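You operate a simulated robot arm through the tools that you are given. There is no shell and no other tool. Be economical: measure what you need, move in short steps, check, and stop when the job is done.

You run a simulated two-armed robot. Do the job below in one go: nothing can be reset, and whatever is moved stays where it is left.

## Task
Take the orange clip on the order table top and put it away on the lining table top. Open the clips drawer, put the blue clip on the sample table top away inside and shut the drawer again. Take the black clip and leave it on the top shelf of the spares rack. Open the seals drawer, fetch the red ring from there and set it on the wash trolley shelf and shut the drawer again. Fetch the lidded cup that says "364" from the sample table top and set it on the silver medium pipe clamp on the sample table top. Any order will do. Set down upright: orange clip, blue clip, black clip, lidded cup.
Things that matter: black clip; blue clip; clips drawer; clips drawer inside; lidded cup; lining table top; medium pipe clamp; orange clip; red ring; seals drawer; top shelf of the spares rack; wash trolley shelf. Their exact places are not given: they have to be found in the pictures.

The check looks at the end state, three seconds after you hand in, the way a careful person would. Anything else that was tipped, shoved, dropped, spilled or broken makes it a failure. Lids that push on must go on centred and level and be pressed home; caps that screw on are set level and turned clockwise until they are tight.

## Robot
Two 7-joint arms with fingered hands on one trunk, on a base that drives. Base frame: it is fixed to the floor where the robot stands at the start and does not move with it; the origin is under the middle of the robot, x ahead of it, y to its left, z up; the surface under the hand at the start is at about z = 800. Readings come in mm, degrees, newtons and seconds.
The left shoulder is at the start at [132, 185, 1011], the right one opposite. With the tool pointing down near the work surface each hand reaches from about 100 to 900 mm from the robot's upright axis, wherever it stands, measured 20 degrees to its own side. Places, roughly: black clip (10x4x6 cm) [-1300, -1700, 900]; blue clip (10x4x6 cm) [-900, -900, 900]; clips drawer [-1300, 400, 600]; clips drawer inside [-1200, 400, 600]; lidded cup [-1250, -1000, 1000]; lining table top [-1100, 100, 700]; medium pipe clamp (16x9x3 cm) [-900, -1900, 900]; orange clip (10x4x6 cm) [800, -100, 800]; red ring (5x5x2 cm) [-1300, -1500, 800]; seals drawer [-1300, -1700, 800]; top shelf of the spares rack [-1200, -3100, 1600]; wash trolley shelf [600, -2400, 300]. Payload 4 kg a hand.
Tool frame (each hand has its own): the origin (TCP) lies between the finger pads and is the grasp point; the fingertips stand 26 mm ahead of it; z points along the fingers, y is the line along which they close. Largest opening 132 mm; the body of the gripper starts 73 mm behind the TCP. The gripper is a hand of 3 fingers: y runs from the thumb to the fingers, the wrist lies at [0, 0, -224] in the tool frame, and closing takes about 1.5 s.
Orientation is that of the tool frame in the base frame, as a unit quaternion [x, y, z, w]. With the fingers straight down and closing along the base's y, the tool's x points along the base's -x, its y along +y and its z along -z.

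## Interface
- The arms move only by the tool step_arm. It takes "left_targets", "right_targets" or both (then of equal length, played together; a hand with none holds still); each is text: rows parted by semicolons, each of 6 numbers parted by spaces: the shift along the base's x, y, z in mm, then the turn, a rotation vector about the base's x, y, z in degrees. In form: tx ty tz ax ay az; .... A call has 1 to 20 rows; each row is the pose to reach, as a shift and turn from the pose commanded when the call began. "left_gripper" and "right_gripper" are, for a hand that has rows, the finger opening in mm, from 0 to 132, set as the call begins (left out, the last holds). Each row takes 0.2 s and may step no farther than 50 mm and 8.6 degrees from the row before; otherwise, or with a gripper value out of range, the whole call is refused. Where a pose cannot be reached the arm comes as near as it can. A force on the tool above 40 N (or 10 N above the force at the start of the call, whichever is more), or a blocked arm, ends the call early, and 0.2 s more pass. Each finger travels about 72 mm/s and halts on what it meets, pressing with about 25 N; the grip force reading is that of the motor and also rises with nothing between the fingers. The clock runs only during rows and for 0.2 s after the last one: add rows that repeat a pose to give the fingers time. The reply holds the time, the measured pose of the TCP, the force on the tool along the base axes, the opening and the grip force, in the units named above and with some noise, with the torque about the TCP (base axes, N m) and any sound that the robot's microphone picked up.
- Cameras (640 x 400 px; columns grow to the right, rows downward): "scene" is now at [299.7, -6.6, 1241.5]; the picture's right is [-0.07, -1.00, 0.03], its down [-0.46, 0.01, -0.89] and it looks along [0.89, -0.08, -0.46] (base axes); focal length 282 px, centre (320, 200). "left" rides on the left gripper at [-62, 3, -92] in its tool frame; the picture's right is [-0.05, -1.00, 0.00], its down [0.83, -0.04, -0.56] and it looks along [0.56, -0.03, 0.83] (tool axes); focal length 230 px, centre (320, 200). "right" rides on the right gripper at [61, 3, -92] in its tool frame; the picture's right is [-0.05, 1.00, 0.00], its down [-0.83, -0.04, -0.55] and it looks along [-0.55, -0.03, 0.83] (tool axes); focal length 230 px, centre (320, 200).
- camera(camera): a new picture of that camera. The clock stands still meanwhile.
- raise_lower(by): slides the trunk up (or, below 0, down) by that many mm; the arms and the scene camera ride with it, the base frame stays. It gives what a move gives, with no picture.
- base_move(legs): drives the robot by 1 to 6 legs, each [ahead, left, turn to the left] in mm, mm and degrees, along the robot's own axes; the way and the turn of a leg run together, so that a leg with both is an arc; at most 1500 mm and 180 degrees a leg. The arms and the cameras ride along, it lands a little off, and it stops where it bumps. It gives what a move gives.
- finger_targets(finger1, finger2, thumb_bend, hand): sets how far each is bent, from 0 (flat) to 100 (curled in); at 30 the hand is open as for a grip, at 70 the pads meet at the TCP. One left out holds its place. A second passes; each finger stops where it meets its share of the squeeze, and holds until it gets a number again. A gripper value or a shape takes the hand back. It gives what a move gives, with no picture; readings hold the bend of each and the force on the fingers (four entries, about 0 where the hand has none), thumb and palm.
- grasp_type(shape, hand): the hand has 3 fingers and takes this shape, open, in about a second: jaw (thumb against the fingers, like two jaws); tri (thumb and two fingers); tip (a fingertip pinch); poke (one finger out to press); point (the index stretched); flat (the hand flat); cup (the hand cupped); fist (a fist). The gripper value then closes the fingers along that shape, each until it touches; the sizes above hold for jaw. It gives what a move gives, with no picture.
- aim_head(pan, tilt): turns the head with the scene camera to pan (to the left, within 86 degrees either way) and tilt (down, from -29 to 69), counted from straight ahead of the robot. It gives what a move gives.
- measure_at(camera, pixels): for up to 12 pixels [column, row] of the newest picture of that camera ("zoom" is the newest enlarged one), the place [x, y, z] in the base frame of the surface seen there, good to about 3 mm. The clock stands still meanwhile.
- close_up(camera, box): a new picture of the part [left, top, right, bottom] of that camera's present view, enlarged. The clock stands still meanwhile.
- job_done(): hands the job in; it is judged then, once.

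Keep the steps short. Do not move on a guess: measure, check each grasp and each placing, and mend mistakes. In all there are 138 turns and 172 pictures (those below and enlarged ones count). Leave the grippers open and the arms clear of the work at the hand-in unless told otherwise, and finish with a single line.

The tools are called as a command line: name --argument value ..., lists and objects as JSON in quotes. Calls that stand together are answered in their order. step_arm: Moves the arms, as the interface text tells. Its arguments: {"type":"object","properties":{"left_targets":{"type":"string"},"left_gripper":{"type":"number"},"right_targets":{"type":"string"},"right_gripper":{"type":"number"}},"required":[]} The other tools are called the same way: raise_lower (by) slides the trunk up or down; grasp_type (shape, hand) gives the hand a shape; finger_targets (finger1, finger2, thumb_bend, hand) moves the fingers one by one; base_move (legs) drives the base; aim_head (pan, tilt) turns the head that bears the scene camera; camera (camera) takes a picture; measure_at (camera, pixels) gives the place of the surface under pixels of a picture; close_up (camera, box) takes an enlarged picture of a part of a camera's view; job_done () hands the job in.

At the start:

```text
time_s: 0.0
left_eef_pos: [628.6, 110.4, 1036.8]
left_orientation: [0.0, 1.0, 0.0, -0.001]
left_wrist_force: [0.1, 0.0, -0.5]
left_ft_torque: [0.01, -0.01, -0.01]
left_width: 131.7
left_grasp_force: 0.1
left_shape: jaw
left_bend: [30.0, 30.0, 30.0]
left_finger forces: [0.0, 0.0, 0.0, 0.0, 0.1, 0.0]
right_eef_pos: [608.4, -296.0, 1125.1]
right_orientation: [0.0, 1.0, 0.0, 0.0]
right_wrist_force: [-0.4, 0.2, 0.5]
right_ft_torque: [0.0, 0.01, -0.01]
right_width: 131.7
right_grasp_force: 0.1
right_shape: jaw
right_bend: [30.0, 30.0, 30.0]
right_finger forces: [0.1, 0.1, 0.0, 0.0, 0.1, 0.0]
trunk travel left (down, up): [-75.0, 387.0]
robot x, y, heading: [1.1, 0.7, -0.0]
head pan, tilt: [-4.6, 5.6]
```

scene: 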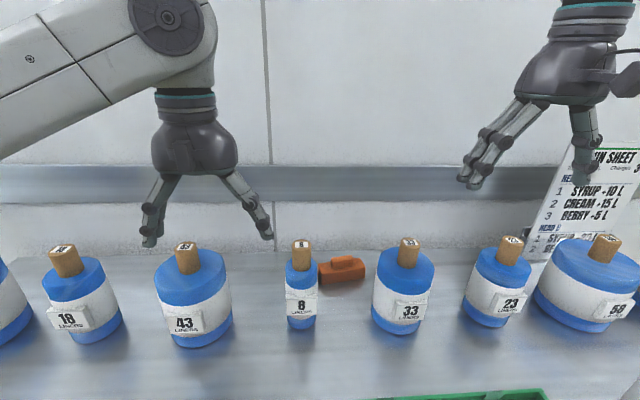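
right: 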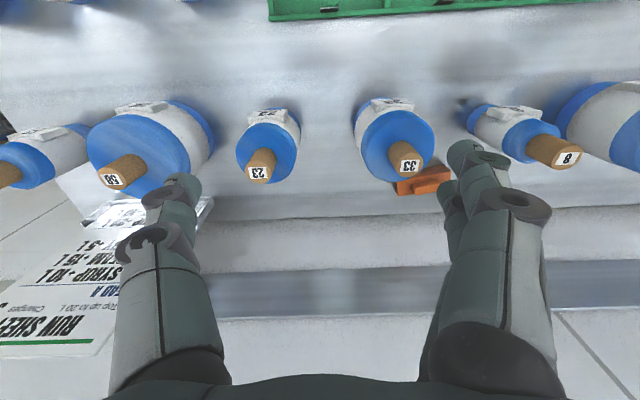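
left: 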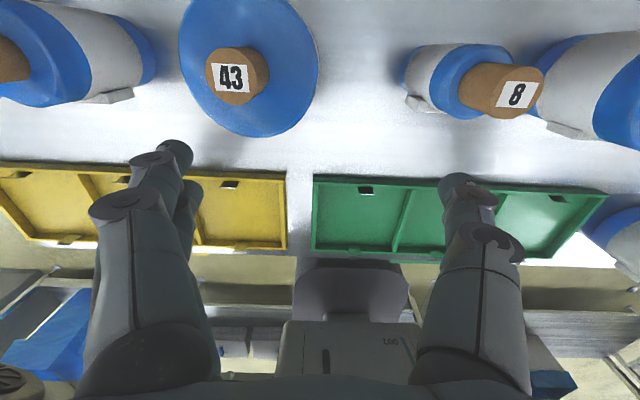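

I see the orange clip at about (342,270), between bottles 8 and 33. I'll take an enlarged picture and measure it.

close_up --camera "scene" --box '[260, 220, 460, 345]'

measure_at --camera "scene" --pixels '[[342, 262], [322, 272], [363, 268], [342, 280], [302, 242], [302, 262], [408, 240], [405, 268], [340, 310], [187, 248], [340, 235], [335, 180]]'

```text
3.20 times, centred on (360, 282) of scene
```

zoom: 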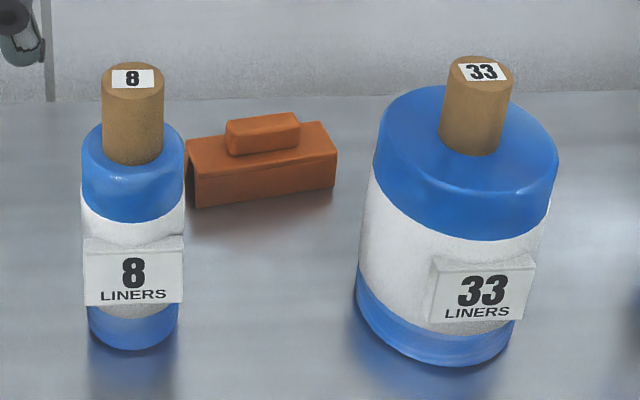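

```text
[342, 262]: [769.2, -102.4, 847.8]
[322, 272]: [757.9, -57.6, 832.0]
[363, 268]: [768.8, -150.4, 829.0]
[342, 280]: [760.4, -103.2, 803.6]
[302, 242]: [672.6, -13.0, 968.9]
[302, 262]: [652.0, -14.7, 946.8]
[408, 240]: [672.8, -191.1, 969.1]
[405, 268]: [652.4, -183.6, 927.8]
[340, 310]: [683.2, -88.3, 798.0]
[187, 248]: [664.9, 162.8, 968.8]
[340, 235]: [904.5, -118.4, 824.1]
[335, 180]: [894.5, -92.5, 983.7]
```

The clip is a channel with a small block on top, long axis nearly along y. I'll measure its edges in the enlarged view.

measure_at --camera "zoom" --pixels '[[196, 178], [330, 162], [205, 140], [320, 126], [195, 205], [330, 186], [235, 150], [295, 142], [235, 124], [292, 117], [525, 140], [380, 150]]'

```text
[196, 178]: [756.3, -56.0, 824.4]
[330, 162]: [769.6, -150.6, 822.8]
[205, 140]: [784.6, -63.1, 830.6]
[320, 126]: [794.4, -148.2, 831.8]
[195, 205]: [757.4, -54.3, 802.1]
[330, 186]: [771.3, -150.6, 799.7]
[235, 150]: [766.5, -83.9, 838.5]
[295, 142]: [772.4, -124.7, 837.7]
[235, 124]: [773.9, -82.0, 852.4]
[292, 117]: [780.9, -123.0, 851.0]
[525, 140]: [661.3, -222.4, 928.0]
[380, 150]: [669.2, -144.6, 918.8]
```

Clip centre about (783,-100), with its front edge turned about 8 degrees. I'll bring the right hand over it at height, turned by -82 degrees about z, so the fingers close across the 40 mm width.

step_arm --right_targets "17.5 19.6 0 0 0 -8.2; 35 39.2 0 0 0 -16.4; 52.5 58.8 0 0 0 -24.6; 70 78.4 0 0 0 -32.8; 87.5 98 0 0 0 -41; 105 117.6 0 0 0 -49.2; 122.5 137.2 0 0 0 -57.4; 140 156.8 0 0 0 -65.6; 157.5 176.4 0 0 0 -73.8; 174.6 196 0 0 0 -82; 174.6 196 0 0 0 -82" --right_gripper 100

camera --camera "right"

```text
time_s: 2.4
left_eef_pos: [628.0, 112.1, 1035.6]
left_orientation: [0.0, 1.0, 0.0, -0.001]
left_wrist_force: [0.3, 0.3, -0.3]
left_ft_torque: [0.04, 0.0, 0.0]
left_width: 132.0
left_grasp_force: 0.1
left_shape: jaw
left_bend: [30.0, 30.0, 30.0]
left_finger forces: [0.0, 0.0, 0.0, 0.0, 0.0, 0.1]
right_eef_pos: [761.7, -104.2, 1113.1]
right_orientation: [0.657, 0.754, -0.001, 0.0]
right_wrist_force: [-0.2, 1.0, -0.2]
right_ft_torque: [-0.01, 0.0, 0.04]
right_width: 100.3
right_grasp_force: 0.1
right_shape: jaw
right_bend: [63.0, 63.0, 59.0]
right_finger forces: [0.1, 0.1, 0.0, 0.0, 0.1, 0.0]
right hand out of reach, approached as far as the arm can: row 9, 10, 11
trunk travel left (down, up): [-75.0, 387.0]
robot x, y, heading: [-3.5, 2.2, 0.1]
head pan, tilt: [-4.6, 5.6]
```

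```text
167 pictures are left
```

right: 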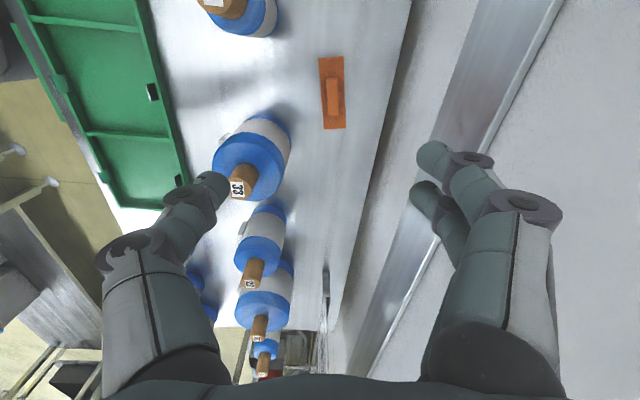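

At this height the hand falls 20 mm short, so I'll lower it, where the reach should be better, and check before going down onto the clip.

step_arm --right_targets "10 2 -40 0 0 0; 15 4 -80 0 0 0; 21 4 -110 0 0 0; 21 4 -110 0 0 0"

camera --camera "right"

```text
time_s: 3.4
left_eef_pos: [627.7, 111.2, 1037.2]
left_orientation: [-0.001, 1.0, 0.0, 0.0]
left_wrist_force: [-0.1, 0.1, 0.0]
left_ft_torque: [-0.02, 0.0, 0.02]
left_width: 131.8
left_grasp_force: 0.0
left_shape: jaw
left_bend: [30.0, 30.0, 30.0]
left_finger forces: [0.0, 0.0, 0.1, 0.1, 0.0, 0.0]
right_eef_pos: [780.9, -102.2, 1005.4]
right_orientation: [0.656, 0.755, 0.0, 0.0]
right_wrist_force: [0.2, -0.1, -0.5]
right_ft_torque: [0.01, 0.01, -0.02]
right_width: 100.4
right_grasp_force: 0.0
right_shape: jaw
right_bend: [63.0, 63.0, 59.0]
right_finger forces: [0.1, 0.0, 0.0, 0.1, 0.0, 0.0]
trunk travel left (down, up): [-75.0, 387.0]
robot x, y, heading: [3.5, 1.3, -0.2]
head pan, tilt: [-4.6, 5.6]
```

```text
166 pictures are left
```

right: 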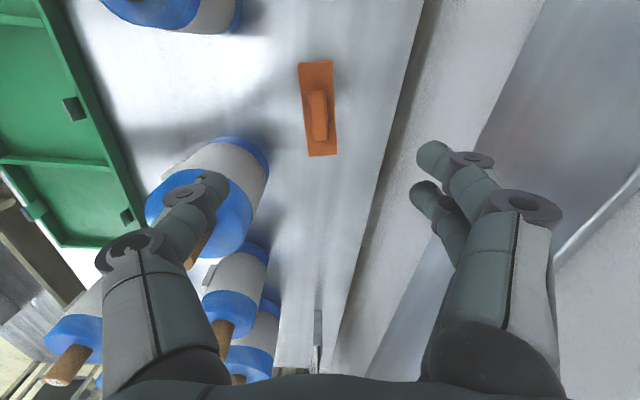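

Pose is good. I'll measure the clip in this picture to check its centre.

measure_at --camera "right" --pixels '[[302, 65], [331, 62], [309, 152], [334, 152], [319, 110], [305, 110]]'

```text
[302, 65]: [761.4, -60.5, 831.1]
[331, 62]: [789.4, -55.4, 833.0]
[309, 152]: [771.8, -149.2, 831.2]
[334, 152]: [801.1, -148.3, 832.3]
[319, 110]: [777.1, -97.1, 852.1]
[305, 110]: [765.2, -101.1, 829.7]
```

The centre is confirmed at about (781,-103). I'll go straight down to z≈830.

step_arm --right_targets "0 0 -45 0 0 0; 0 0 -90 0 0 0; 0 0 -130 0 0 0; 0 0 -155 0 0 0; 0 0 -173 0 0 0; 0 0 -173 0 0 0"

camera --camera "right"

```text
time_s: 4.8
left_eef_pos: [626.1, 109.4, 1037.5]
left_orientation: [0.0, 1.0, -0.001, 0.0]
left_wrist_force: [0.2, -0.5, -0.4]
left_ft_torque: [-0.02, 0.02, 0.01]
left_width: 131.8
left_grasp_force: 0.1
left_shape: jaw
left_bend: [30.0, 30.0, 30.0]
left_finger forces: [0.0, 0.1, 0.1, 0.0, 0.0, 0.0]
right_eef_pos: [779.6, -101.8, 831.5]
right_orientation: [0.656, 0.755, 0.001, 0.0]
right_wrist_force: [-0.6, -0.2, 0.1]
right_ft_torque: [-0.01, -0.01, 0.01]
right_width: 100.3
right_grasp_force: 0.0
right_shape: jaw
right_bend: [63.0, 63.0, 59.0]
right_finger forces: [0.1, 0.0, 0.0, 0.0, 0.0, 0.0]
trunk travel left (down, up): [-75.0, 387.0]
robot x, y, heading: [0.0, 3.7, -0.2]
head pan, tilt: [-4.6, 5.6]
```

```text
165 pictures are left
```

right: 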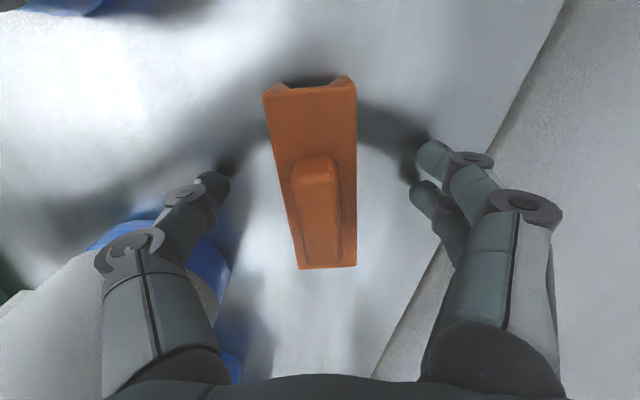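

The clip sits between the fingers. I'll close the gripper.

step_arm --right_targets "0 0 0 0 0 0; 0 0 0 0 0 0; 0 0 0 0 0 0; 0 0 0 0 0 0; 0 0 0 0 0 0; 0 0 0 0 0 0; 0 0 0 0 0 0" --right_gripper 20

```text
time_s: 6.4
left_eef_pos: [627.9, 109.8, 1037.0]
left_orientation: [0.0, 1.0, 0.0, -0.001]
left_wrist_force: [-0.6, -0.1, 0.8]
left_ft_torque: [-0.02, -0.03, -0.05]
left_width: 131.9
left_grasp_force: 0.0
left_shape: jaw
left_bend: [30.0, 30.0, 30.0]
left_finger forces: [0.1, 0.0, 0.0, 0.0, 0.0, 0.0]
right_eef_pos: [780.1, -103.4, 833.0]
right_orientation: [0.656, 0.754, 0.0, 0.0]
right_wrist_force: [0.4, -0.1, -0.2]
right_ft_torque: [0.0, 0.02, 0.0]
right_width: 30.1
right_grasp_force: 25.4
right_shape: jaw
right_bend: [73.0, 73.0, 70.0]
right_finger forces: [11.2, 11.4, 0.0, 0.1, 22.6, 0.0]
trunk travel left (down, up): [-75.0, 387.0]
robot x, y, heading: [0.9, 1.2, 0.2]
head pan, tilt: [-4.6, 5.6]
```

It is held at 30 mm with 25 N. I'll lift it straight up and check.

step_arm --right_targets "0 0 40 0 0 0; 0 0 85 0 0 0; 0 0 130 0 0 0; 0 0 175 0 0 0; -40 0 215 0 0 0; -85 -20 235 0 0 0; -130 -40 250 0 0 0"

camera --camera "right"

```text
refused: row 5 steps farther than a row can; nothing moved
```

```text
164 pictures are left
```

right: 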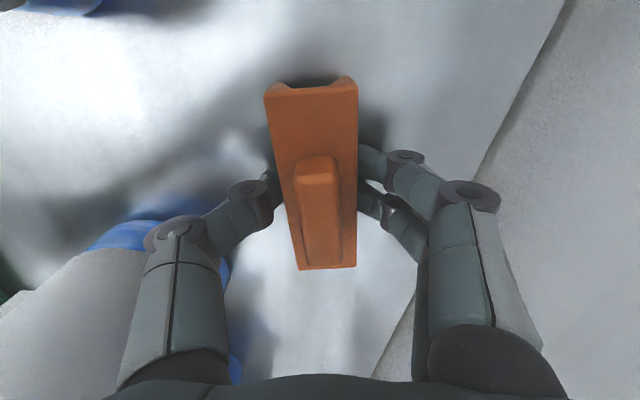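

Refused because row 5 stepped too far. I'll repeat it with shorter steps.

step_arm --right_targets "0 0 40 0 0 0; 0 0 80 0 0 0; 0 0 125 0 0 0; 0 0 170 0 0 0; 0 0 210 0 0 0; -25 0 245 0 0 0; -65 -20 255 0 0 0; -105 -40 260 0 0 0; -145 -60 260 0 0 0; -185 -80 260 0 0 0; -225 -100 260 0 0 0"

camera --camera "right"

aim_head --pan 86 --tilt 20

camera --camera "scene"

aim_head --pan -86 --tilt 20

camera --camera "scene"

```text
time_s: 8.8
left_eef_pos: [626.3, 109.1, 1038.3]
left_orientation: [0.001, 1.0, 0.001, -0.001]
left_wrist_force: [0.4, -0.3, -1.0]
left_ft_torque: [-0.02, -0.02, -0.03]
left_width: 131.8
left_grasp_force: 0.1
left_shape: jaw
left_bend: [30.0, 30.0, 30.0]
left_finger forces: [0.0, 0.1, 0.0, 0.0, 0.0, 0.0]
right_eef_pos: [553.4, -203.2, 1092.5]
right_orientation: [0.656, 0.754, 0.0, 0.0]
right_wrist_force: [0.2, -0.4, -1.0]
right_ft_torque: [0.02, -0.03, 0.03]
right_width: 29.5
right_grasp_force: 25.1
right_shape: jaw
right_bend: [73.0, 73.0, 70.0]
right_finger forces: [11.1, 11.3, 0.1, 0.1, 22.5, 0.1]
trunk travel left (down, up): [-75.0, 387.0]
robot x, y, heading: [-2.4, 1.7, -0.1]
head pan, tilt: [-4.6, 5.6]
```

```text
163 pictures are left
```

right: 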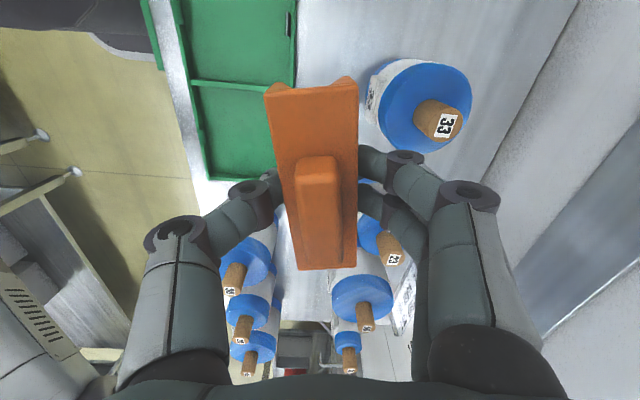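

```text
time_s: 10.4
left_eef_pos: [627.4, 110.3, 1037.2]
left_orientation: [0.0, 1.0, 0.0, -0.001]
left_wrist_force: [0.2, 0.2, -0.6]
left_ft_torque: [0.0, 0.01, 0.0]
left_width: 131.8
left_grasp_force: 0.0
left_shape: jaw
left_bend: [30.0, 30.0, 30.0]
left_finger forces: [0.0, 0.0, 0.0, 0.1, 0.0, 0.0]
right_eef_pos: [557.1, -202.7, 1092.1]
right_orientation: [0.656, 0.755, -0.001, 0.0]
right_wrist_force: [0.1, 0.8, -0.5]
right_ft_torque: [0.03, 0.02, -0.01]
right_width: 30.1
right_grasp_force: 25.6
right_shape: jaw
right_bend: [73.0, 73.0, 70.0]
right_finger forces: [11.1, 11.4, 0.1, 0.0, 22.5, 0.0]
trunk travel left (down, up): [-75.0, 387.0]
robot x, y, heading: [-1.6, 1.3, 0.0]
head pan, tilt: [85.9, 20.0]
```

```text
162 pictures are left
```

scene: 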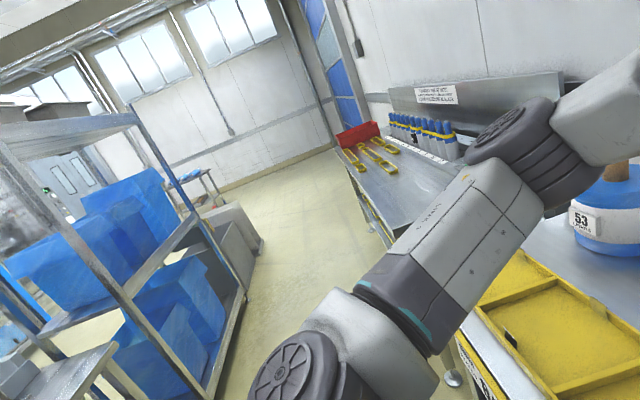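

```text
time_s: 13.1
left_eef_pos: [628.6, 110.8, 1037.6]
left_orientation: [0.0, 1.0, 0.0, -0.001]
left_wrist_force: [0.3, 0.3, -0.3]
left_ft_torque: [-0.01, -0.04, 0.05]
left_width: 131.8
left_grasp_force: 0.0
left_shape: jaw
left_bend: [30.0, 30.0, 30.0]
left_finger forces: [0.0, 0.0, 0.0, 0.0, 0.0, 0.0]
right_eef_pos: [557.9, -202.5, 1090.7]
right_orientation: [0.656, 0.755, 0.0, 0.001]
right_wrist_force: [0.2, -0.4, -0.9]
right_ft_torque: [-0.03, 0.0, 0.0]
right_width: 29.9
right_grasp_force: 24.9
right_shape: jaw
right_bend: [73.0, 73.0, 70.0]
right_finger forces: [11.3, 11.3, 0.1, 0.1, 22.5, 0.1]
trunk travel left (down, up): [-75.0, 387.0]
robot x, y, heading: [-0.2, -2.7, 0.3]
head pan, tilt: [-85.9, 20.0]
```

```text
161 pictures are left
```

scene: 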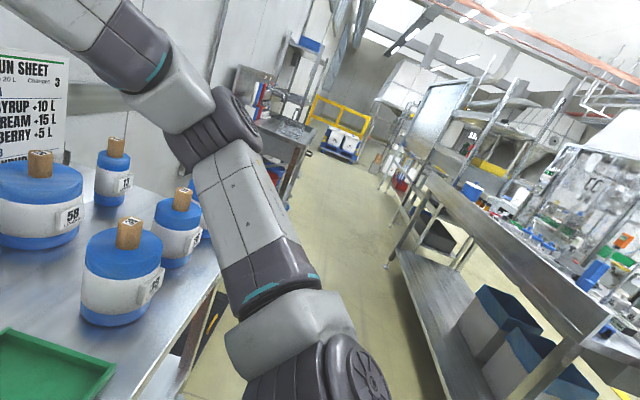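

The clip is held. The work surfaces lie behind the robot, across an aisle, so I'll pull both hands in close before turning.

step_arm --left_targets "-45 10 10 0 0 0; -90 20 20 0 0 0; -135 30 30 0 0 0; -180 40 40 0 0 0; -220 50 50 0 0 0; -220 50 50 0 0 0" --right_targets "-35 -10 0 0 0 0; -70 -20 0 0 0 0; -105 -30 0 0 0 0; -140 -30 0 0 0 0; -170 -30 0 0 0 0; -170 -30 0 0 0 0"

aim_head --pan 0 --tilt 25

base_move --legs '[[0, 0, -90]]'

camera --camera "scene"

```text
time_s: 14.4
left_eef_pos: [410.3, 159.7, 1088.7]
left_orientation: [0.0, 1.0, 0.0, -0.001]
left_wrist_force: [0.9, -0.6, 0.1]
left_ft_torque: [0.01, 0.05, 0.02]
left_width: 131.7
left_grasp_force: 0.1
left_shape: jaw
left_bend: [30.0, 30.0, 30.0]
left_finger forces: [0.0, 0.1, 0.1, 0.0, 0.0, 0.1]
right_eef_pos: [387.4, -231.1, 1088.4]
right_orientation: [0.656, 0.755, 0.0, 0.0]
right_wrist_force: [-0.5, 0.5, -0.8]
right_ft_torque: [-0.03, 0.03, 0.01]
right_width: 29.9
right_grasp_force: 25.4
right_shape: jaw
right_bend: [73.0, 73.0, 70.0]
right_finger forces: [11.2, 11.2, 0.0, 0.0, 22.5, 0.1]
trunk travel left (down, up): [-75.0, 387.0]
robot x, y, heading: [1.0, -2.2, -0.3]
head pan, tilt: [-85.9, 20.0]
```

```text
time_s: 16.1
left_eef_pos: [409.7, 160.1, 1088.8]
left_orientation: [0.0, 1.0, 0.0, 0.0]
left_wrist_force: [0.4, -0.3, -0.3]
left_ft_torque: [-0.02, 0.01, 0.01]
left_width: 131.9
left_grasp_force: 0.1
left_shape: jaw
left_bend: [30.0, 30.0, 30.0]
left_finger forces: [0.0, 0.1, 0.1, 0.1, 0.0, 0.0]
right_eef_pos: [385.9, -231.1, 1088.6]
right_orientation: [0.656, 0.754, 0.0, 0.001]
right_wrist_force: [-0.5, 0.3, -0.3]
right_ft_torque: [-0.02, 0.01, 0.0]
right_width: 30.2
right_grasp_force: 25.0
right_shape: jaw
right_bend: [73.0, 73.0, 70.0]
right_finger forces: [11.3, 11.3, 0.0, 0.0, 22.6, 0.1]
trunk travel left (down, up): [-75.0, 387.0]
robot x, y, heading: [1.3, 0.3, 0.2]
head pan, tilt: [0.0, 25.0]
```

```text
time_s: 20.2
left_eef_pos: [170.1, -403.0, 1088.6]
left_orientation: [0.697, 0.717, 0.001, 0.0]
left_wrist_force: [0.4, 0.4, -0.6]
left_ft_torque: [0.01, 0.03, 0.02]
left_width: 131.9
left_grasp_force: 0.0
left_shape: jaw
left_bend: [30.0, 30.0, 30.0]
left_finger forces: [0.1, 0.0, 0.1, 0.1, 0.1, 0.1]
right_eef_pos: [-221.4, -392.6, 1089.4]
right_orientation: [0.996, 0.084, 0.0, 0.0]
right_wrist_force: [-0.4, -0.4, -0.3]
right_ft_torque: [-0.03, 0.03, 0.01]
right_width: 29.7
right_grasp_force: 25.4
right_shape: jaw
right_bend: [73.0, 73.0, 70.0]
right_finger forces: [11.0, 11.2, 0.0, 0.0, 22.1, 0.0]
trunk travel left (down, up): [-75.0, 387.0]
robot x, y, heading: [1.5, -5.2, -88.3]
head pan, tilt: [0.0, 25.0]
```

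```text
160 pictures are left
```

scene: 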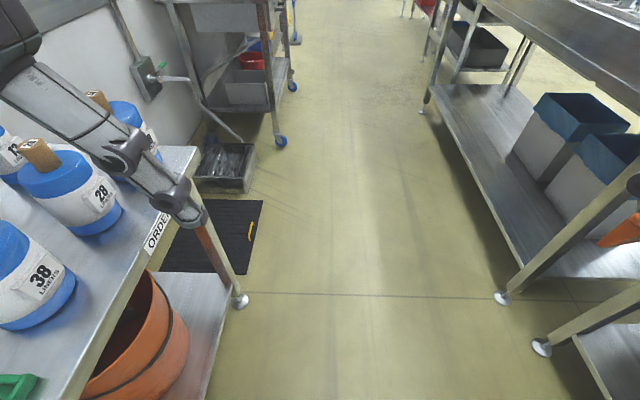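

Order table on my left, sample table ahead on the right, and a trolley at far left. I'll measure the edges of the aisle and turn on to see the lining table.

measure_at --camera "scene" --pixels '[[200, 148], [120, 310], [500, 298], [540, 348], [425, 110], [620, 60], [460, 10], [275, 140], [260, 30], [180, 5], [230, 100], [400, 15]]'

base_move --legs '[[0, 0, -88]]'

camera --camera "scene"

```text
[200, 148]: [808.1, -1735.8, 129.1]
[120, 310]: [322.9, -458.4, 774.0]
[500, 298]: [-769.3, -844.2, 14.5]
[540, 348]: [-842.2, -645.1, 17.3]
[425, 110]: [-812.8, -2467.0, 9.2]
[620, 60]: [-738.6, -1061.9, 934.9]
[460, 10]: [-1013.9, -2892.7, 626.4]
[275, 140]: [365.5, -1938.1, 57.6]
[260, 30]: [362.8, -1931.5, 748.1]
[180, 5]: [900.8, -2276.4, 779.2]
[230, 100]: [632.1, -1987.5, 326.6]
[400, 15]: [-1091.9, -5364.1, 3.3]
```

```text
time_s: 24.3
left_eef_pos: [-395.3, -190.9, 1088.8]
left_orientation: [0.999, 0.04, 0.0, 0.0]
left_wrist_force: [-0.2, 0.1, -0.3]
left_ft_torque: [0.01, 0.02, 0.0]
left_width: 131.9
left_grasp_force: 0.0
left_shape: jaw
left_bend: [30.0, 30.0, 30.0]
left_finger forces: [0.0, 0.1, 0.0, 0.0, 0.0, 0.1]
right_eef_pos: [-402.0, 200.3, 1089.4]
right_orientation: [0.78, -0.626, 0.0, 0.001]
right_wrist_force: [0.5, 0.2, 0.5]
right_ft_torque: [-0.01, -0.01, -0.02]
right_width: 29.7
right_grasp_force: 25.3
right_shape: jaw
right_bend: [73.0, 73.0, 70.0]
right_finger forces: [11.0, 11.1, 0.0, 0.1, 22.1, 0.1]
trunk travel left (down, up): [-75.0, 387.0]
robot x, y, heading: [-4.4, -0.9, -175.6]
head pan, tilt: [0.0, 25.0]
```

```text
159 pictures are left
```

scene: 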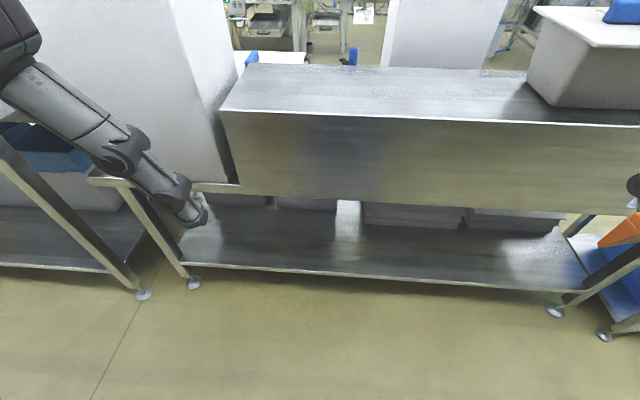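

I'll measure this bench: top, front face, the box at right.

measure_at --camera "scene" --pixels '[[400, 90], [260, 100], [400, 112], [400, 150], [400, 195], [560, 95], [580, 25], [260, 70], [180, 187], [500, 75], [190, 100], [300, 40]]'

aim_head --pan -50 --tilt 25

camera --camera "scene"

aim_head --pan 55 --tilt 20

camera --camera "scene"

```text
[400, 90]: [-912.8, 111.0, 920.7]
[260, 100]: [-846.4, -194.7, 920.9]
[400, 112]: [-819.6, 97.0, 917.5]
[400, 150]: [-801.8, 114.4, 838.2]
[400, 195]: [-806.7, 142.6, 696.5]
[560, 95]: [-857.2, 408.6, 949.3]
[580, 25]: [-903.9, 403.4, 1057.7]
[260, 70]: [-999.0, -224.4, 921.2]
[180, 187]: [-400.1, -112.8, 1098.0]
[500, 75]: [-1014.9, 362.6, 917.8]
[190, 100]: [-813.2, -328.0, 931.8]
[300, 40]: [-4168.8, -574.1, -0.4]
```

```text
time_s: 25.5
left_eef_pos: [-394.9, -190.4, 1090.3]
left_orientation: [0.999, 0.04, -0.001, 0.0]
left_wrist_force: [-0.8, 0.6, -0.1]
left_ft_torque: [-0.02, 0.0, -0.03]
left_width: 132.0
left_grasp_force: 0.0
left_shape: jaw
left_bend: [30.0, 30.0, 30.0]
left_finger forces: [0.1, 0.1, 0.1, 0.0, 0.0, 0.1]
right_eef_pos: [-403.0, 202.3, 1089.4]
right_orientation: [0.78, -0.626, 0.001, 0.0]
right_wrist_force: [0.2, 0.1, -1.0]
right_ft_torque: [0.0, 0.03, -0.01]
right_width: 29.6
right_grasp_force: 25.0
right_shape: jaw
right_bend: [73.0, 73.0, 70.0]
right_finger forces: [11.0, 11.1, 0.0, 0.1, 22.0, 0.0]
trunk travel left (down, up): [-75.0, 387.0]
robot x, y, heading: [-0.9, 0.9, -175.9]
head pan, tilt: [-50.0, 25.0]
```

```text
158 pictures are left
```

scene: 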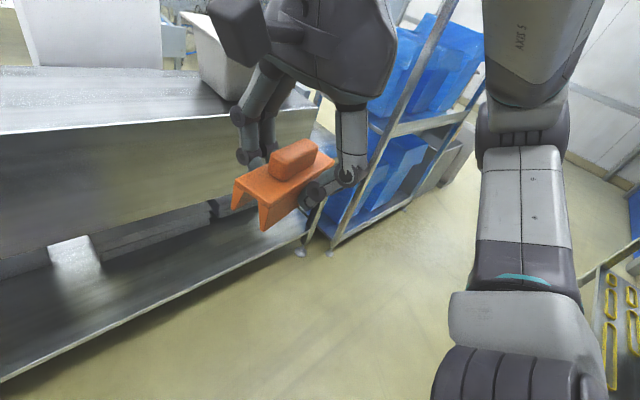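

```text
time_s: 27.3
left_eef_pos: [-395.7, -190.2, 1088.8]
left_orientation: [0.999, 0.039, 0.0, 0.0]
left_wrist_force: [0.5, 0.3, -0.2]
left_ft_torque: [0.0, -0.01, -0.03]
left_width: 132.0
left_grasp_force: 0.1
left_shape: jaw
left_bend: [30.0, 30.0, 30.0]
left_finger forces: [0.1, 0.1, 0.1, 0.1, 0.0, 0.1]
right_eef_pos: [-402.2, 200.5, 1088.9]
right_orientation: [0.78, -0.626, 0.0, 0.0]
right_wrist_force: [0.0, 0.0, 0.0]
right_ft_torque: [0.02, 0.03, 0.01]
right_width: 29.4
right_grasp_force: 24.4
right_shape: jaw
right_bend: [73.0, 73.0, 70.0]
right_finger forces: [11.0, 11.0, 0.0, 0.0, 22.1, 0.0]
trunk travel left (down, up): [-75.0, 387.0]
robot x, y, heading: [1.8, 0.9, -175.7]
head pan, tilt: [55.0, 20.0]
```

```text
157 pictures are left
```

scene: 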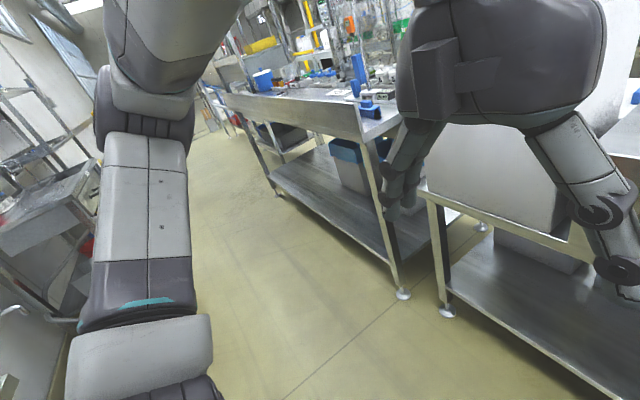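

The bench here shows its back: a raised box (top z 920) hides the lining table top. Drawers and the low top are on the far side at x≈-1300. I need a way round; I'll turn toward -y, drive down the aisle and look for a gap past the sample table.

aim_head --pan -35 --tilt 20

base_move --legs '[[0, 0, 86], [1400, -150, 0]]'

camera --camera "scene"

aim_head --pan 10 --tilt 20

camera --camera "scene"

```text
time_s: 29.0
left_eef_pos: [-394.2, -191.7, 1089.3]
left_orientation: [0.999, 0.039, 0.0, 0.0]
left_wrist_force: [0.0, 0.9, -0.4]
left_ft_torque: [-0.01, 0.02, -0.03]
left_width: 131.8
left_grasp_force: 0.0
left_shape: jaw
left_bend: [30.0, 30.0, 30.0]
left_finger forces: [0.0, 0.0, 0.0, 0.0, 0.1, 0.0]
right_eef_pos: [-403.8, 200.0, 1088.5]
right_orientation: [0.781, -0.625, 0.0, 0.0]
right_wrist_force: [0.4, -0.3, -0.3]
right_ft_torque: [0.0, 0.01, 0.01]
right_width: 29.6
right_grasp_force: 25.1
right_shape: jaw
right_bend: [73.0, 73.0, 70.0]
right_finger forces: [11.0, 11.1, 0.0, 0.0, 22.2, 0.0]
trunk travel left (down, up): [-75.0, 387.0]
robot x, y, heading: [-1.5, -3.3, -175.7]
head pan, tilt: [-35.0, 20.0]
```

```text
time_s: 39.5
left_eef_pos: [-37.5, -1781.8, 1089.0]
left_orientation: [0.715, 0.699, 0.0, -0.001]
left_wrist_force: [0.1, -0.4, 0.0]
left_ft_torque: [-0.05, -0.02, -0.01]
left_width: 131.9
left_grasp_force: 0.1
left_shape: jaw
left_bend: [30.0, 30.0, 30.0]
left_finger forces: [0.0, 0.0, 0.1, 0.1, 0.0, 0.0]
right_eef_pos: [-429.0, -1750.2, 1088.6]
right_orientation: [0.998, 0.058, 0.0, 0.0]
right_wrist_force: [-0.4, -0.2, -0.3]
right_ft_torque: [-0.03, -0.01, 0.05]
right_width: 29.6
right_grasp_force: 24.6
right_shape: jaw
right_bend: [73.0, 73.0, 70.0]
right_finger forces: [10.9, 11.0, 0.0, 0.1, 22.0, 0.0]
trunk travel left (down, up): [-75.0, 387.0]
robot x, y, heading: [-189.6, -1368.6, -91.5]
head pan, tilt: [-35.0, 20.0]
```

```text
156 pictures are left
```

scene: 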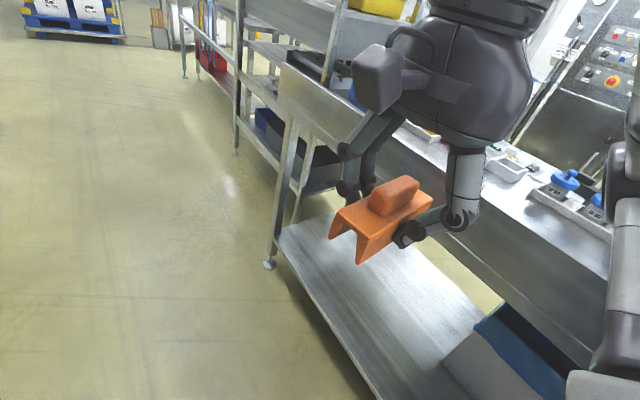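

```text
time_s: 40.6
left_eef_pos: [-37.3, -1782.4, 1089.1]
left_orientation: [0.715, 0.699, 0.0, 0.0]
left_wrist_force: [0.7, -1.0, 0.5]
left_ft_torque: [-0.01, -0.02, -0.01]
left_width: 131.9
left_grasp_force: 0.0
left_shape: jaw
left_bend: [30.0, 30.0, 30.0]
left_finger forces: [0.1, 0.0, 0.1, 0.0, 0.0, 0.0]
right_eef_pos: [-428.4, -1750.3, 1088.7]
right_orientation: [0.998, 0.058, 0.001, 0.0]
right_wrist_force: [-0.8, -0.4, 0.2]
right_ft_torque: [0.0, -0.01, 0.03]
right_width: 29.4
right_grasp_force: 25.6
right_shape: jaw
right_bend: [73.0, 73.0, 70.0]
right_finger forces: [10.9, 10.9, 0.1, 0.0, 22.1, 0.0]
trunk travel left (down, up): [-75.0, 387.0]
robot x, y, heading: [-190.0, -1372.1, -91.5]
head pan, tilt: [10.0, 20.0]
```

```text
155 pictures are left
```

scene: 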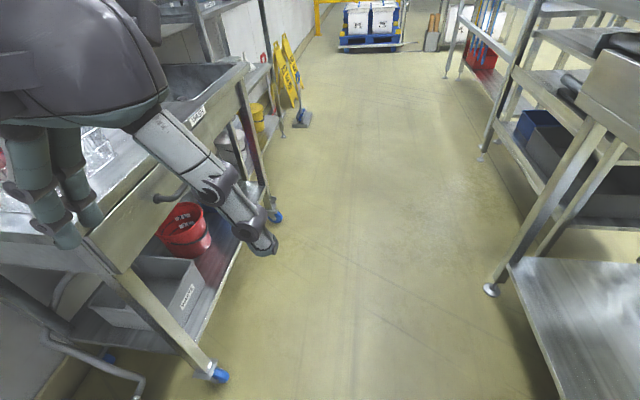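

I'll measure the racks on the right and how far they run, to see where a gap to the far side is.

measure_at --camera "scene" --pixels '[[490, 290], [482, 155], [446, 75], [455, 50], [540, 80], [430, 45], [620, 90], [225, 100], [272, 215], [215, 375], [340, 45], [420, 100]]'

aim_head --pan -30 --tilt -5

camera --camera "scene"

aim_head --pan -80 --tilt 15

camera --camera "scene"

```text
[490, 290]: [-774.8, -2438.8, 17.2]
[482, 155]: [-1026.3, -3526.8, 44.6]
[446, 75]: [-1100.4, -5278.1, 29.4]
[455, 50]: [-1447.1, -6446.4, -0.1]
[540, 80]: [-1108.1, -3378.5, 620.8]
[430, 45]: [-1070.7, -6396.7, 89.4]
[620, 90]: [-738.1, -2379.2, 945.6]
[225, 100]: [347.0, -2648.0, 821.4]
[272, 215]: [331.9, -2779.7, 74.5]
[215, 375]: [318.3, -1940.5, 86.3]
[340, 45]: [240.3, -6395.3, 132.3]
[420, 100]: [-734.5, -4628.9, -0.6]
```

```text
time_s: 41.6
left_eef_pos: [-36.6, -1781.9, 1089.9]
left_orientation: [0.715, 0.699, 0.0, 0.0]
left_wrist_force: [0.3, 0.0, -0.1]
left_ft_torque: [-0.01, -0.01, 0.0]
left_width: 132.0
left_grasp_force: 0.1
left_shape: jaw
left_bend: [30.0, 30.0, 30.0]
left_finger forces: [0.0, 0.1, 0.1, 0.1, 0.0, 0.1]
right_eef_pos: [-427.7, -1750.4, 1088.9]
right_orientation: [0.998, 0.059, 0.0, 0.0]
right_wrist_force: [0.4, -0.2, 0.2]
right_ft_torque: [0.03, 0.01, -0.02]
right_width: 29.5
right_grasp_force: 25.1
right_shape: jaw
right_bend: [73.0, 73.0, 70.0]
right_finger forces: [10.9, 11.0, 0.0, 0.0, 22.0, 0.0]
trunk travel left (down, up): [-75.0, 387.0]
robot x, y, heading: [-185.3, -1371.5, -91.0]
head pan, tilt: [-30.0, -5.0]
```

```text
154 pictures are left
```

scene: 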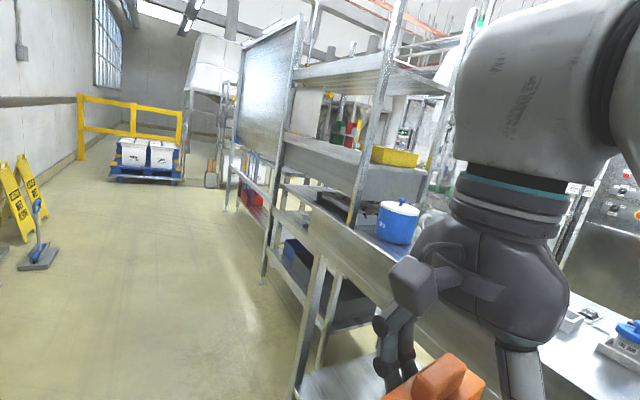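

```text
time_s: 42.8
left_eef_pos: [-36.5, -1781.6, 1088.4]
left_orientation: [0.715, 0.699, 0.0, 0.001]
left_wrist_force: [-0.6, 1.2, 0.4]
left_ft_torque: [-0.02, 0.03, 0.01]
left_width: 131.7
left_grasp_force: 0.0
left_shape: jaw
left_bend: [30.0, 30.0, 30.0]
left_finger forces: [0.0, 0.1, 0.1, 0.0, 0.0, 0.1]
right_eef_pos: [-427.2, -1750.2, 1088.4]
right_orientation: [0.998, 0.058, 0.0, 0.0]
right_wrist_force: [0.4, -0.6, -0.8]
right_ft_torque: [0.01, 0.05, -0.01]
right_width: 29.4
right_grasp_force: 24.8
right_shape: jaw
right_bend: [73.0, 73.0, 70.0]
right_finger forces: [11.0, 11.1, 0.1, 0.1, 22.0, 0.0]
trunk travel left (down, up): [-75.0, 387.0]
robot x, y, heading: [-188.1, -1368.7, -91.5]
head pan, tilt: [-80.0, 15.0]
```

```text
153 pictures are left
```

scene: 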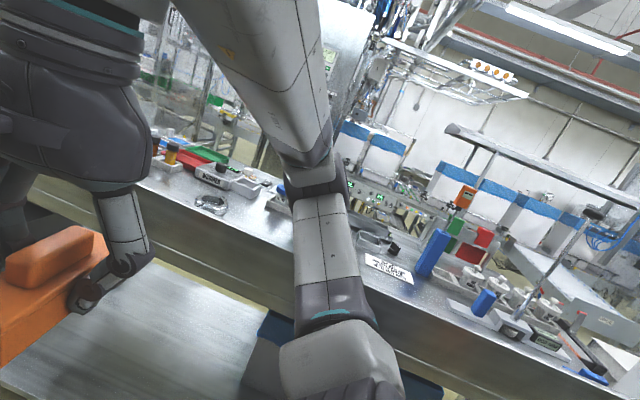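

The spares rack stands at y≈-2500 to -3500, and the row of racks ends about y≈-5300. I'll drive on down the aisle and look for the opening.

aim_head --pan -60 --tilt 0

base_move --legs '[[1500, 0, 1]]'

camera --camera "scene"

base_move --legs '[[1500, 0, 0], [900, 0, 0]]'

camera --camera "scene"

```text
time_s: 43.6
left_eef_pos: [-37.8, -1782.2, 1088.7]
left_orientation: [0.715, 0.699, 0.0, 0.0]
left_wrist_force: [0.0, -0.4, 0.1]
left_ft_torque: [-0.01, 0.01, -0.03]
left_width: 132.0
left_grasp_force: 0.1
left_shape: jaw
left_bend: [30.0, 30.0, 30.0]
left_finger forces: [0.0, 0.0, 0.0, 0.0, 0.0, 0.1]
right_eef_pos: [-429.6, -1750.6, 1088.9]
right_orientation: [0.998, 0.058, 0.0, 0.0]
right_wrist_force: [0.9, -0.5, -0.6]
right_ft_torque: [0.01, -0.03, -0.02]
right_width: 29.3
right_grasp_force: 25.3
right_shape: jaw
right_bend: [73.0, 73.0, 70.0]
right_finger forces: [10.9, 11.1, 0.0, 0.1, 22.1, 0.0]
trunk travel left (down, up): [-75.0, 387.0]
robot x, y, heading: [-185.0, -1371.2, -91.3]
head pan, tilt: [-60.0, 0.0]
```

```text
time_s: 51.1
left_eef_pos: [-37.6, -3275.7, 1088.6]
left_orientation: [0.705, 0.709, 0.0, 0.0]
left_wrist_force: [0.5, -0.9, 0.2]
left_ft_torque: [0.01, 0.0, 0.01]
left_width: 131.9
left_grasp_force: 0.1
left_shape: jaw
left_bend: [30.0, 30.0, 30.0]
left_finger forces: [0.0, 0.0, 0.0, 0.0, 0.0, 0.0]
right_eef_pos: [-429.0, -3255.3, 1087.9]
right_orientation: [0.997, 0.073, -0.001, 0.0]
right_wrist_force: [0.3, -0.3, -0.2]
right_ft_torque: [-0.03, 0.01, -0.03]
right_width: 29.5
right_grasp_force: 24.7
right_shape: jaw
right_bend: [73.0, 73.0, 70.0]
right_finger forces: [10.8, 11.0, 0.1, 0.0, 22.0, 0.1]
trunk travel left (down, up): [-75.0, 387.0]
robot x, y, heading: [-200.9, -2870.1, -89.6]
head pan, tilt: [-60.0, 0.0]
```

```text
152 pictures are left
```

scene: 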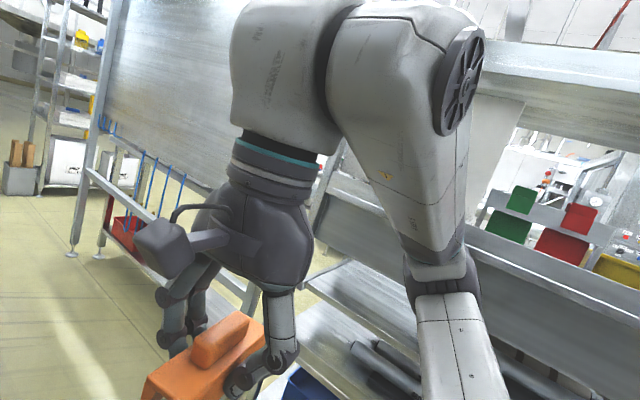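

```text
time_s: 62.8
left_eef_pos: [27.4, -5662.1, 1088.8]
left_orientation: [0.693, 0.721, 0.001, 0.0]
left_wrist_force: [0.3, -0.5, -0.2]
left_ft_torque: [0.02, 0.01, 0.03]
left_width: 132.0
left_grasp_force: 0.1
left_shape: jaw
left_bend: [30.0, 30.0, 30.0]
left_finger forces: [0.0, 0.0, 0.1, 0.0, 0.1, 0.0]
right_eef_pos: [-365.8, -5655.7, 1089.0]
right_orientation: [0.996, 0.089, -0.001, 0.0]
right_wrist_force: [-0.5, 0.0, -0.5]
right_ft_torque: [-0.04, 0.01, 0.01]
right_width: 29.1
right_grasp_force: 24.9
right_shape: jaw
right_bend: [73.0, 73.0, 70.0]
right_finger forces: [10.9, 11.0, 0.0, 0.0, 22.0, 0.0]
trunk travel left (down, up): [-75.0, 387.0]
robot x, y, heading: [-146.0, -5260.0, -87.7]
head pan, tilt: [-60.0, 0.0]
```

```text
151 pictures are left
```

scene: 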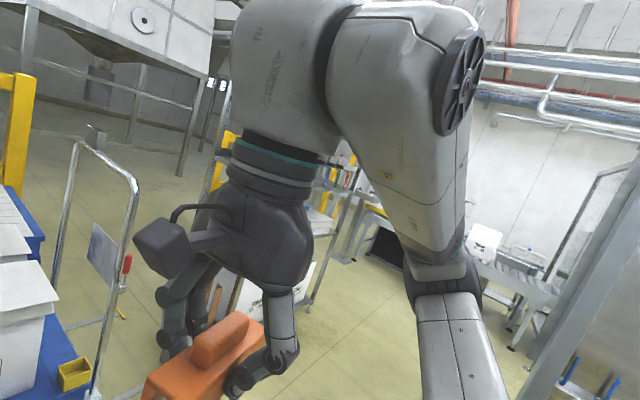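

I'm level with the end of the racks. I'll turn to face -x and look at the floor for the opening.

aim_head --pan 0 --tilt 25

base_move --legs '[[0, 0, -90]]'

camera --camera "scene"

measure_at --camera "scene" --pixels '[[320, 380], [320, 300], [320, 220], [320, 150], [320, 100], [200, 200], [440, 200], [150, 300], [500, 300], [320, 50], [420, 120], [220, 120]]'

```text
time_s: 64.1
left_eef_pos: [27.2, -5661.8, 1088.1]
left_orientation: [0.693, 0.721, 0.0, 0.0]
left_wrist_force: [-0.4, 0.5, -0.3]
left_ft_torque: [0.04, 0.02, -0.01]
left_width: 131.7
left_grasp_force: 0.0
left_shape: jaw
left_bend: [30.0, 30.0, 30.0]
left_finger forces: [0.0, 0.1, 0.1, 0.1, 0.0, 0.0]
right_eef_pos: [-365.3, -5654.9, 1088.0]
right_orientation: [0.996, 0.09, 0.0, -0.001]
right_wrist_force: [0.4, 0.4, -0.7]
right_ft_torque: [-0.02, -0.02, 0.01]
right_width: 29.8
right_grasp_force: 25.4
right_shape: jaw
right_bend: [73.0, 73.0, 70.0]
right_finger forces: [11.0, 11.1, 0.1, 0.1, 22.0, 0.0]
trunk travel left (down, up): [-75.0, 387.0]
robot x, y, heading: [-148.7, -5259.4, -87.6]
head pan, tilt: [0.0, 25.0]
```

```text
time_s: 68.4
left_eef_pos: [-553.8, -5428.2, 1088.2]
left_orientation: [1.0, 0.011, 0.0, 0.0]
left_wrist_force: [-0.2, 0.6, -0.5]
left_ft_torque: [0.0, 0.0, -0.01]
left_width: 131.8
left_grasp_force: 0.0
left_shape: jaw
left_bend: [30.0, 30.0, 30.0]
left_finger forces: [0.1, 0.0, 0.0, 0.0, 0.0, 0.1]
right_eef_pos: [-541.1, -5035.8, 1088.5]
right_orientation: [0.762, -0.647, 0.0, 0.0]
right_wrist_force: [-0.4, 0.0, 0.0]
right_ft_torque: [-0.01, 0.01, 0.01]
right_width: 29.4
right_grasp_force: 24.9
right_shape: jaw
right_bend: [73.0, 73.0, 70.0]
right_finger forces: [10.8, 11.0, 0.0, 0.1, 21.8, 0.0]
trunk travel left (down, up): [-75.0, 387.0]
robot x, y, heading: [-151.2, -5259.1, -178.5]
head pan, tilt: [0.0, 25.0]
```

```text
150 pictures are left
```

scene: 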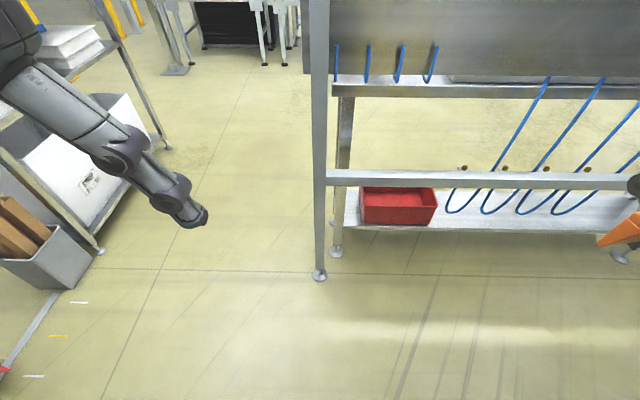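

```text
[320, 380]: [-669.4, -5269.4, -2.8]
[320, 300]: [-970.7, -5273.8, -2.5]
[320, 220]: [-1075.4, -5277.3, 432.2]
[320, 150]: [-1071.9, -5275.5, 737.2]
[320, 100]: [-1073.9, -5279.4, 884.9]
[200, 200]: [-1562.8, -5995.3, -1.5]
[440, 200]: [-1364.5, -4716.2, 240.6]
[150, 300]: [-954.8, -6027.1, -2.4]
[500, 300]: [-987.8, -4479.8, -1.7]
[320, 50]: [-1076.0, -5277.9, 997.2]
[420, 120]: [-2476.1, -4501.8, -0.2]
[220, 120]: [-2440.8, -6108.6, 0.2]
```

There is an opening between the rack end (y≈-5277) and a trolley on the left (y≈-6100). I'll sidestep to the middle of it, drive through to x≈-2000, and turn toward +y.

base_move --legs '[[0, 430, -1.5], [1300, 0, 0], [600, 0, 0], [0, 0, -90]]'

camera --camera "scene"

measure_at --camera "scene" --pixels '[[320, 380], [320, 300], [320, 220], [320, 150], [320, 100], [200, 200], [440, 200], [150, 300], [500, 300], [320, 50], [420, 120], [220, 120]]'

```text
time_s: 74.3
left_eef_pos: [-1175.4, -5837.1, 1097.1]
left_orientation: [1.0, -0.019, -0.01, -0.003]
left_wrist_force: [0.0, -0.8, -0.5]
left_ft_torque: [0.03, 0.03, 0.0]
left_width: 131.9
left_grasp_force: 0.2
left_shape: jaw
left_bend: [30.0, 30.0, 30.0]
left_finger forces: [0.1, 0.1, 0.1, 0.0, 0.1, 0.1]
right_eef_pos: [-1130.5, -5447.0, 1103.9]
right_orientation: [0.747, -0.663, -0.032, 0.018]
right_wrist_force: [0.4, -0.9, 0.7]
right_ft_torque: [0.01, 0.04, 0.01]
right_width: 29.1
right_grasp_force: 25.4
right_shape: jaw
right_bend: [73.0, 73.0, 70.0]
right_finger forces: [11.1, 11.3, 0.0, 0.0, 22.7, 0.1]
trunk travel left (down, up): [-75.0, 387.0]
robot x, y, heading: [-779.8, -5688.6, 177.9]
head pan, tilt: [0.0, 25.0]
stopped in leg 2: the robot was blocked; the commanded pose is now the measured one
```

```text
149 pictures are left
```

scene: 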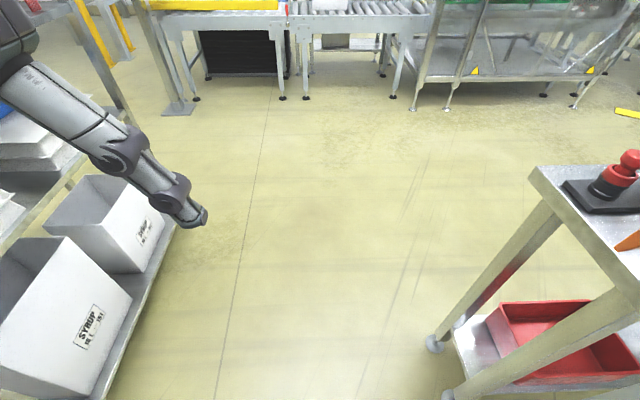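

```text
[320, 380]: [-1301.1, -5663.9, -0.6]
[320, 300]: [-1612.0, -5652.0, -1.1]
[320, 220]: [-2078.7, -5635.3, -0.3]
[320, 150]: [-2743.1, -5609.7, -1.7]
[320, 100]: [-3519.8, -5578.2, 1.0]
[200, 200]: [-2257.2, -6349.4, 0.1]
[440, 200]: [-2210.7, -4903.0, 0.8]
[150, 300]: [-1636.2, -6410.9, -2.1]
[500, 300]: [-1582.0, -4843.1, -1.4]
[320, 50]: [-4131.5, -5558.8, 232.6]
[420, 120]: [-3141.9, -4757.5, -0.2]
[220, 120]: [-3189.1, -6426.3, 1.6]
```

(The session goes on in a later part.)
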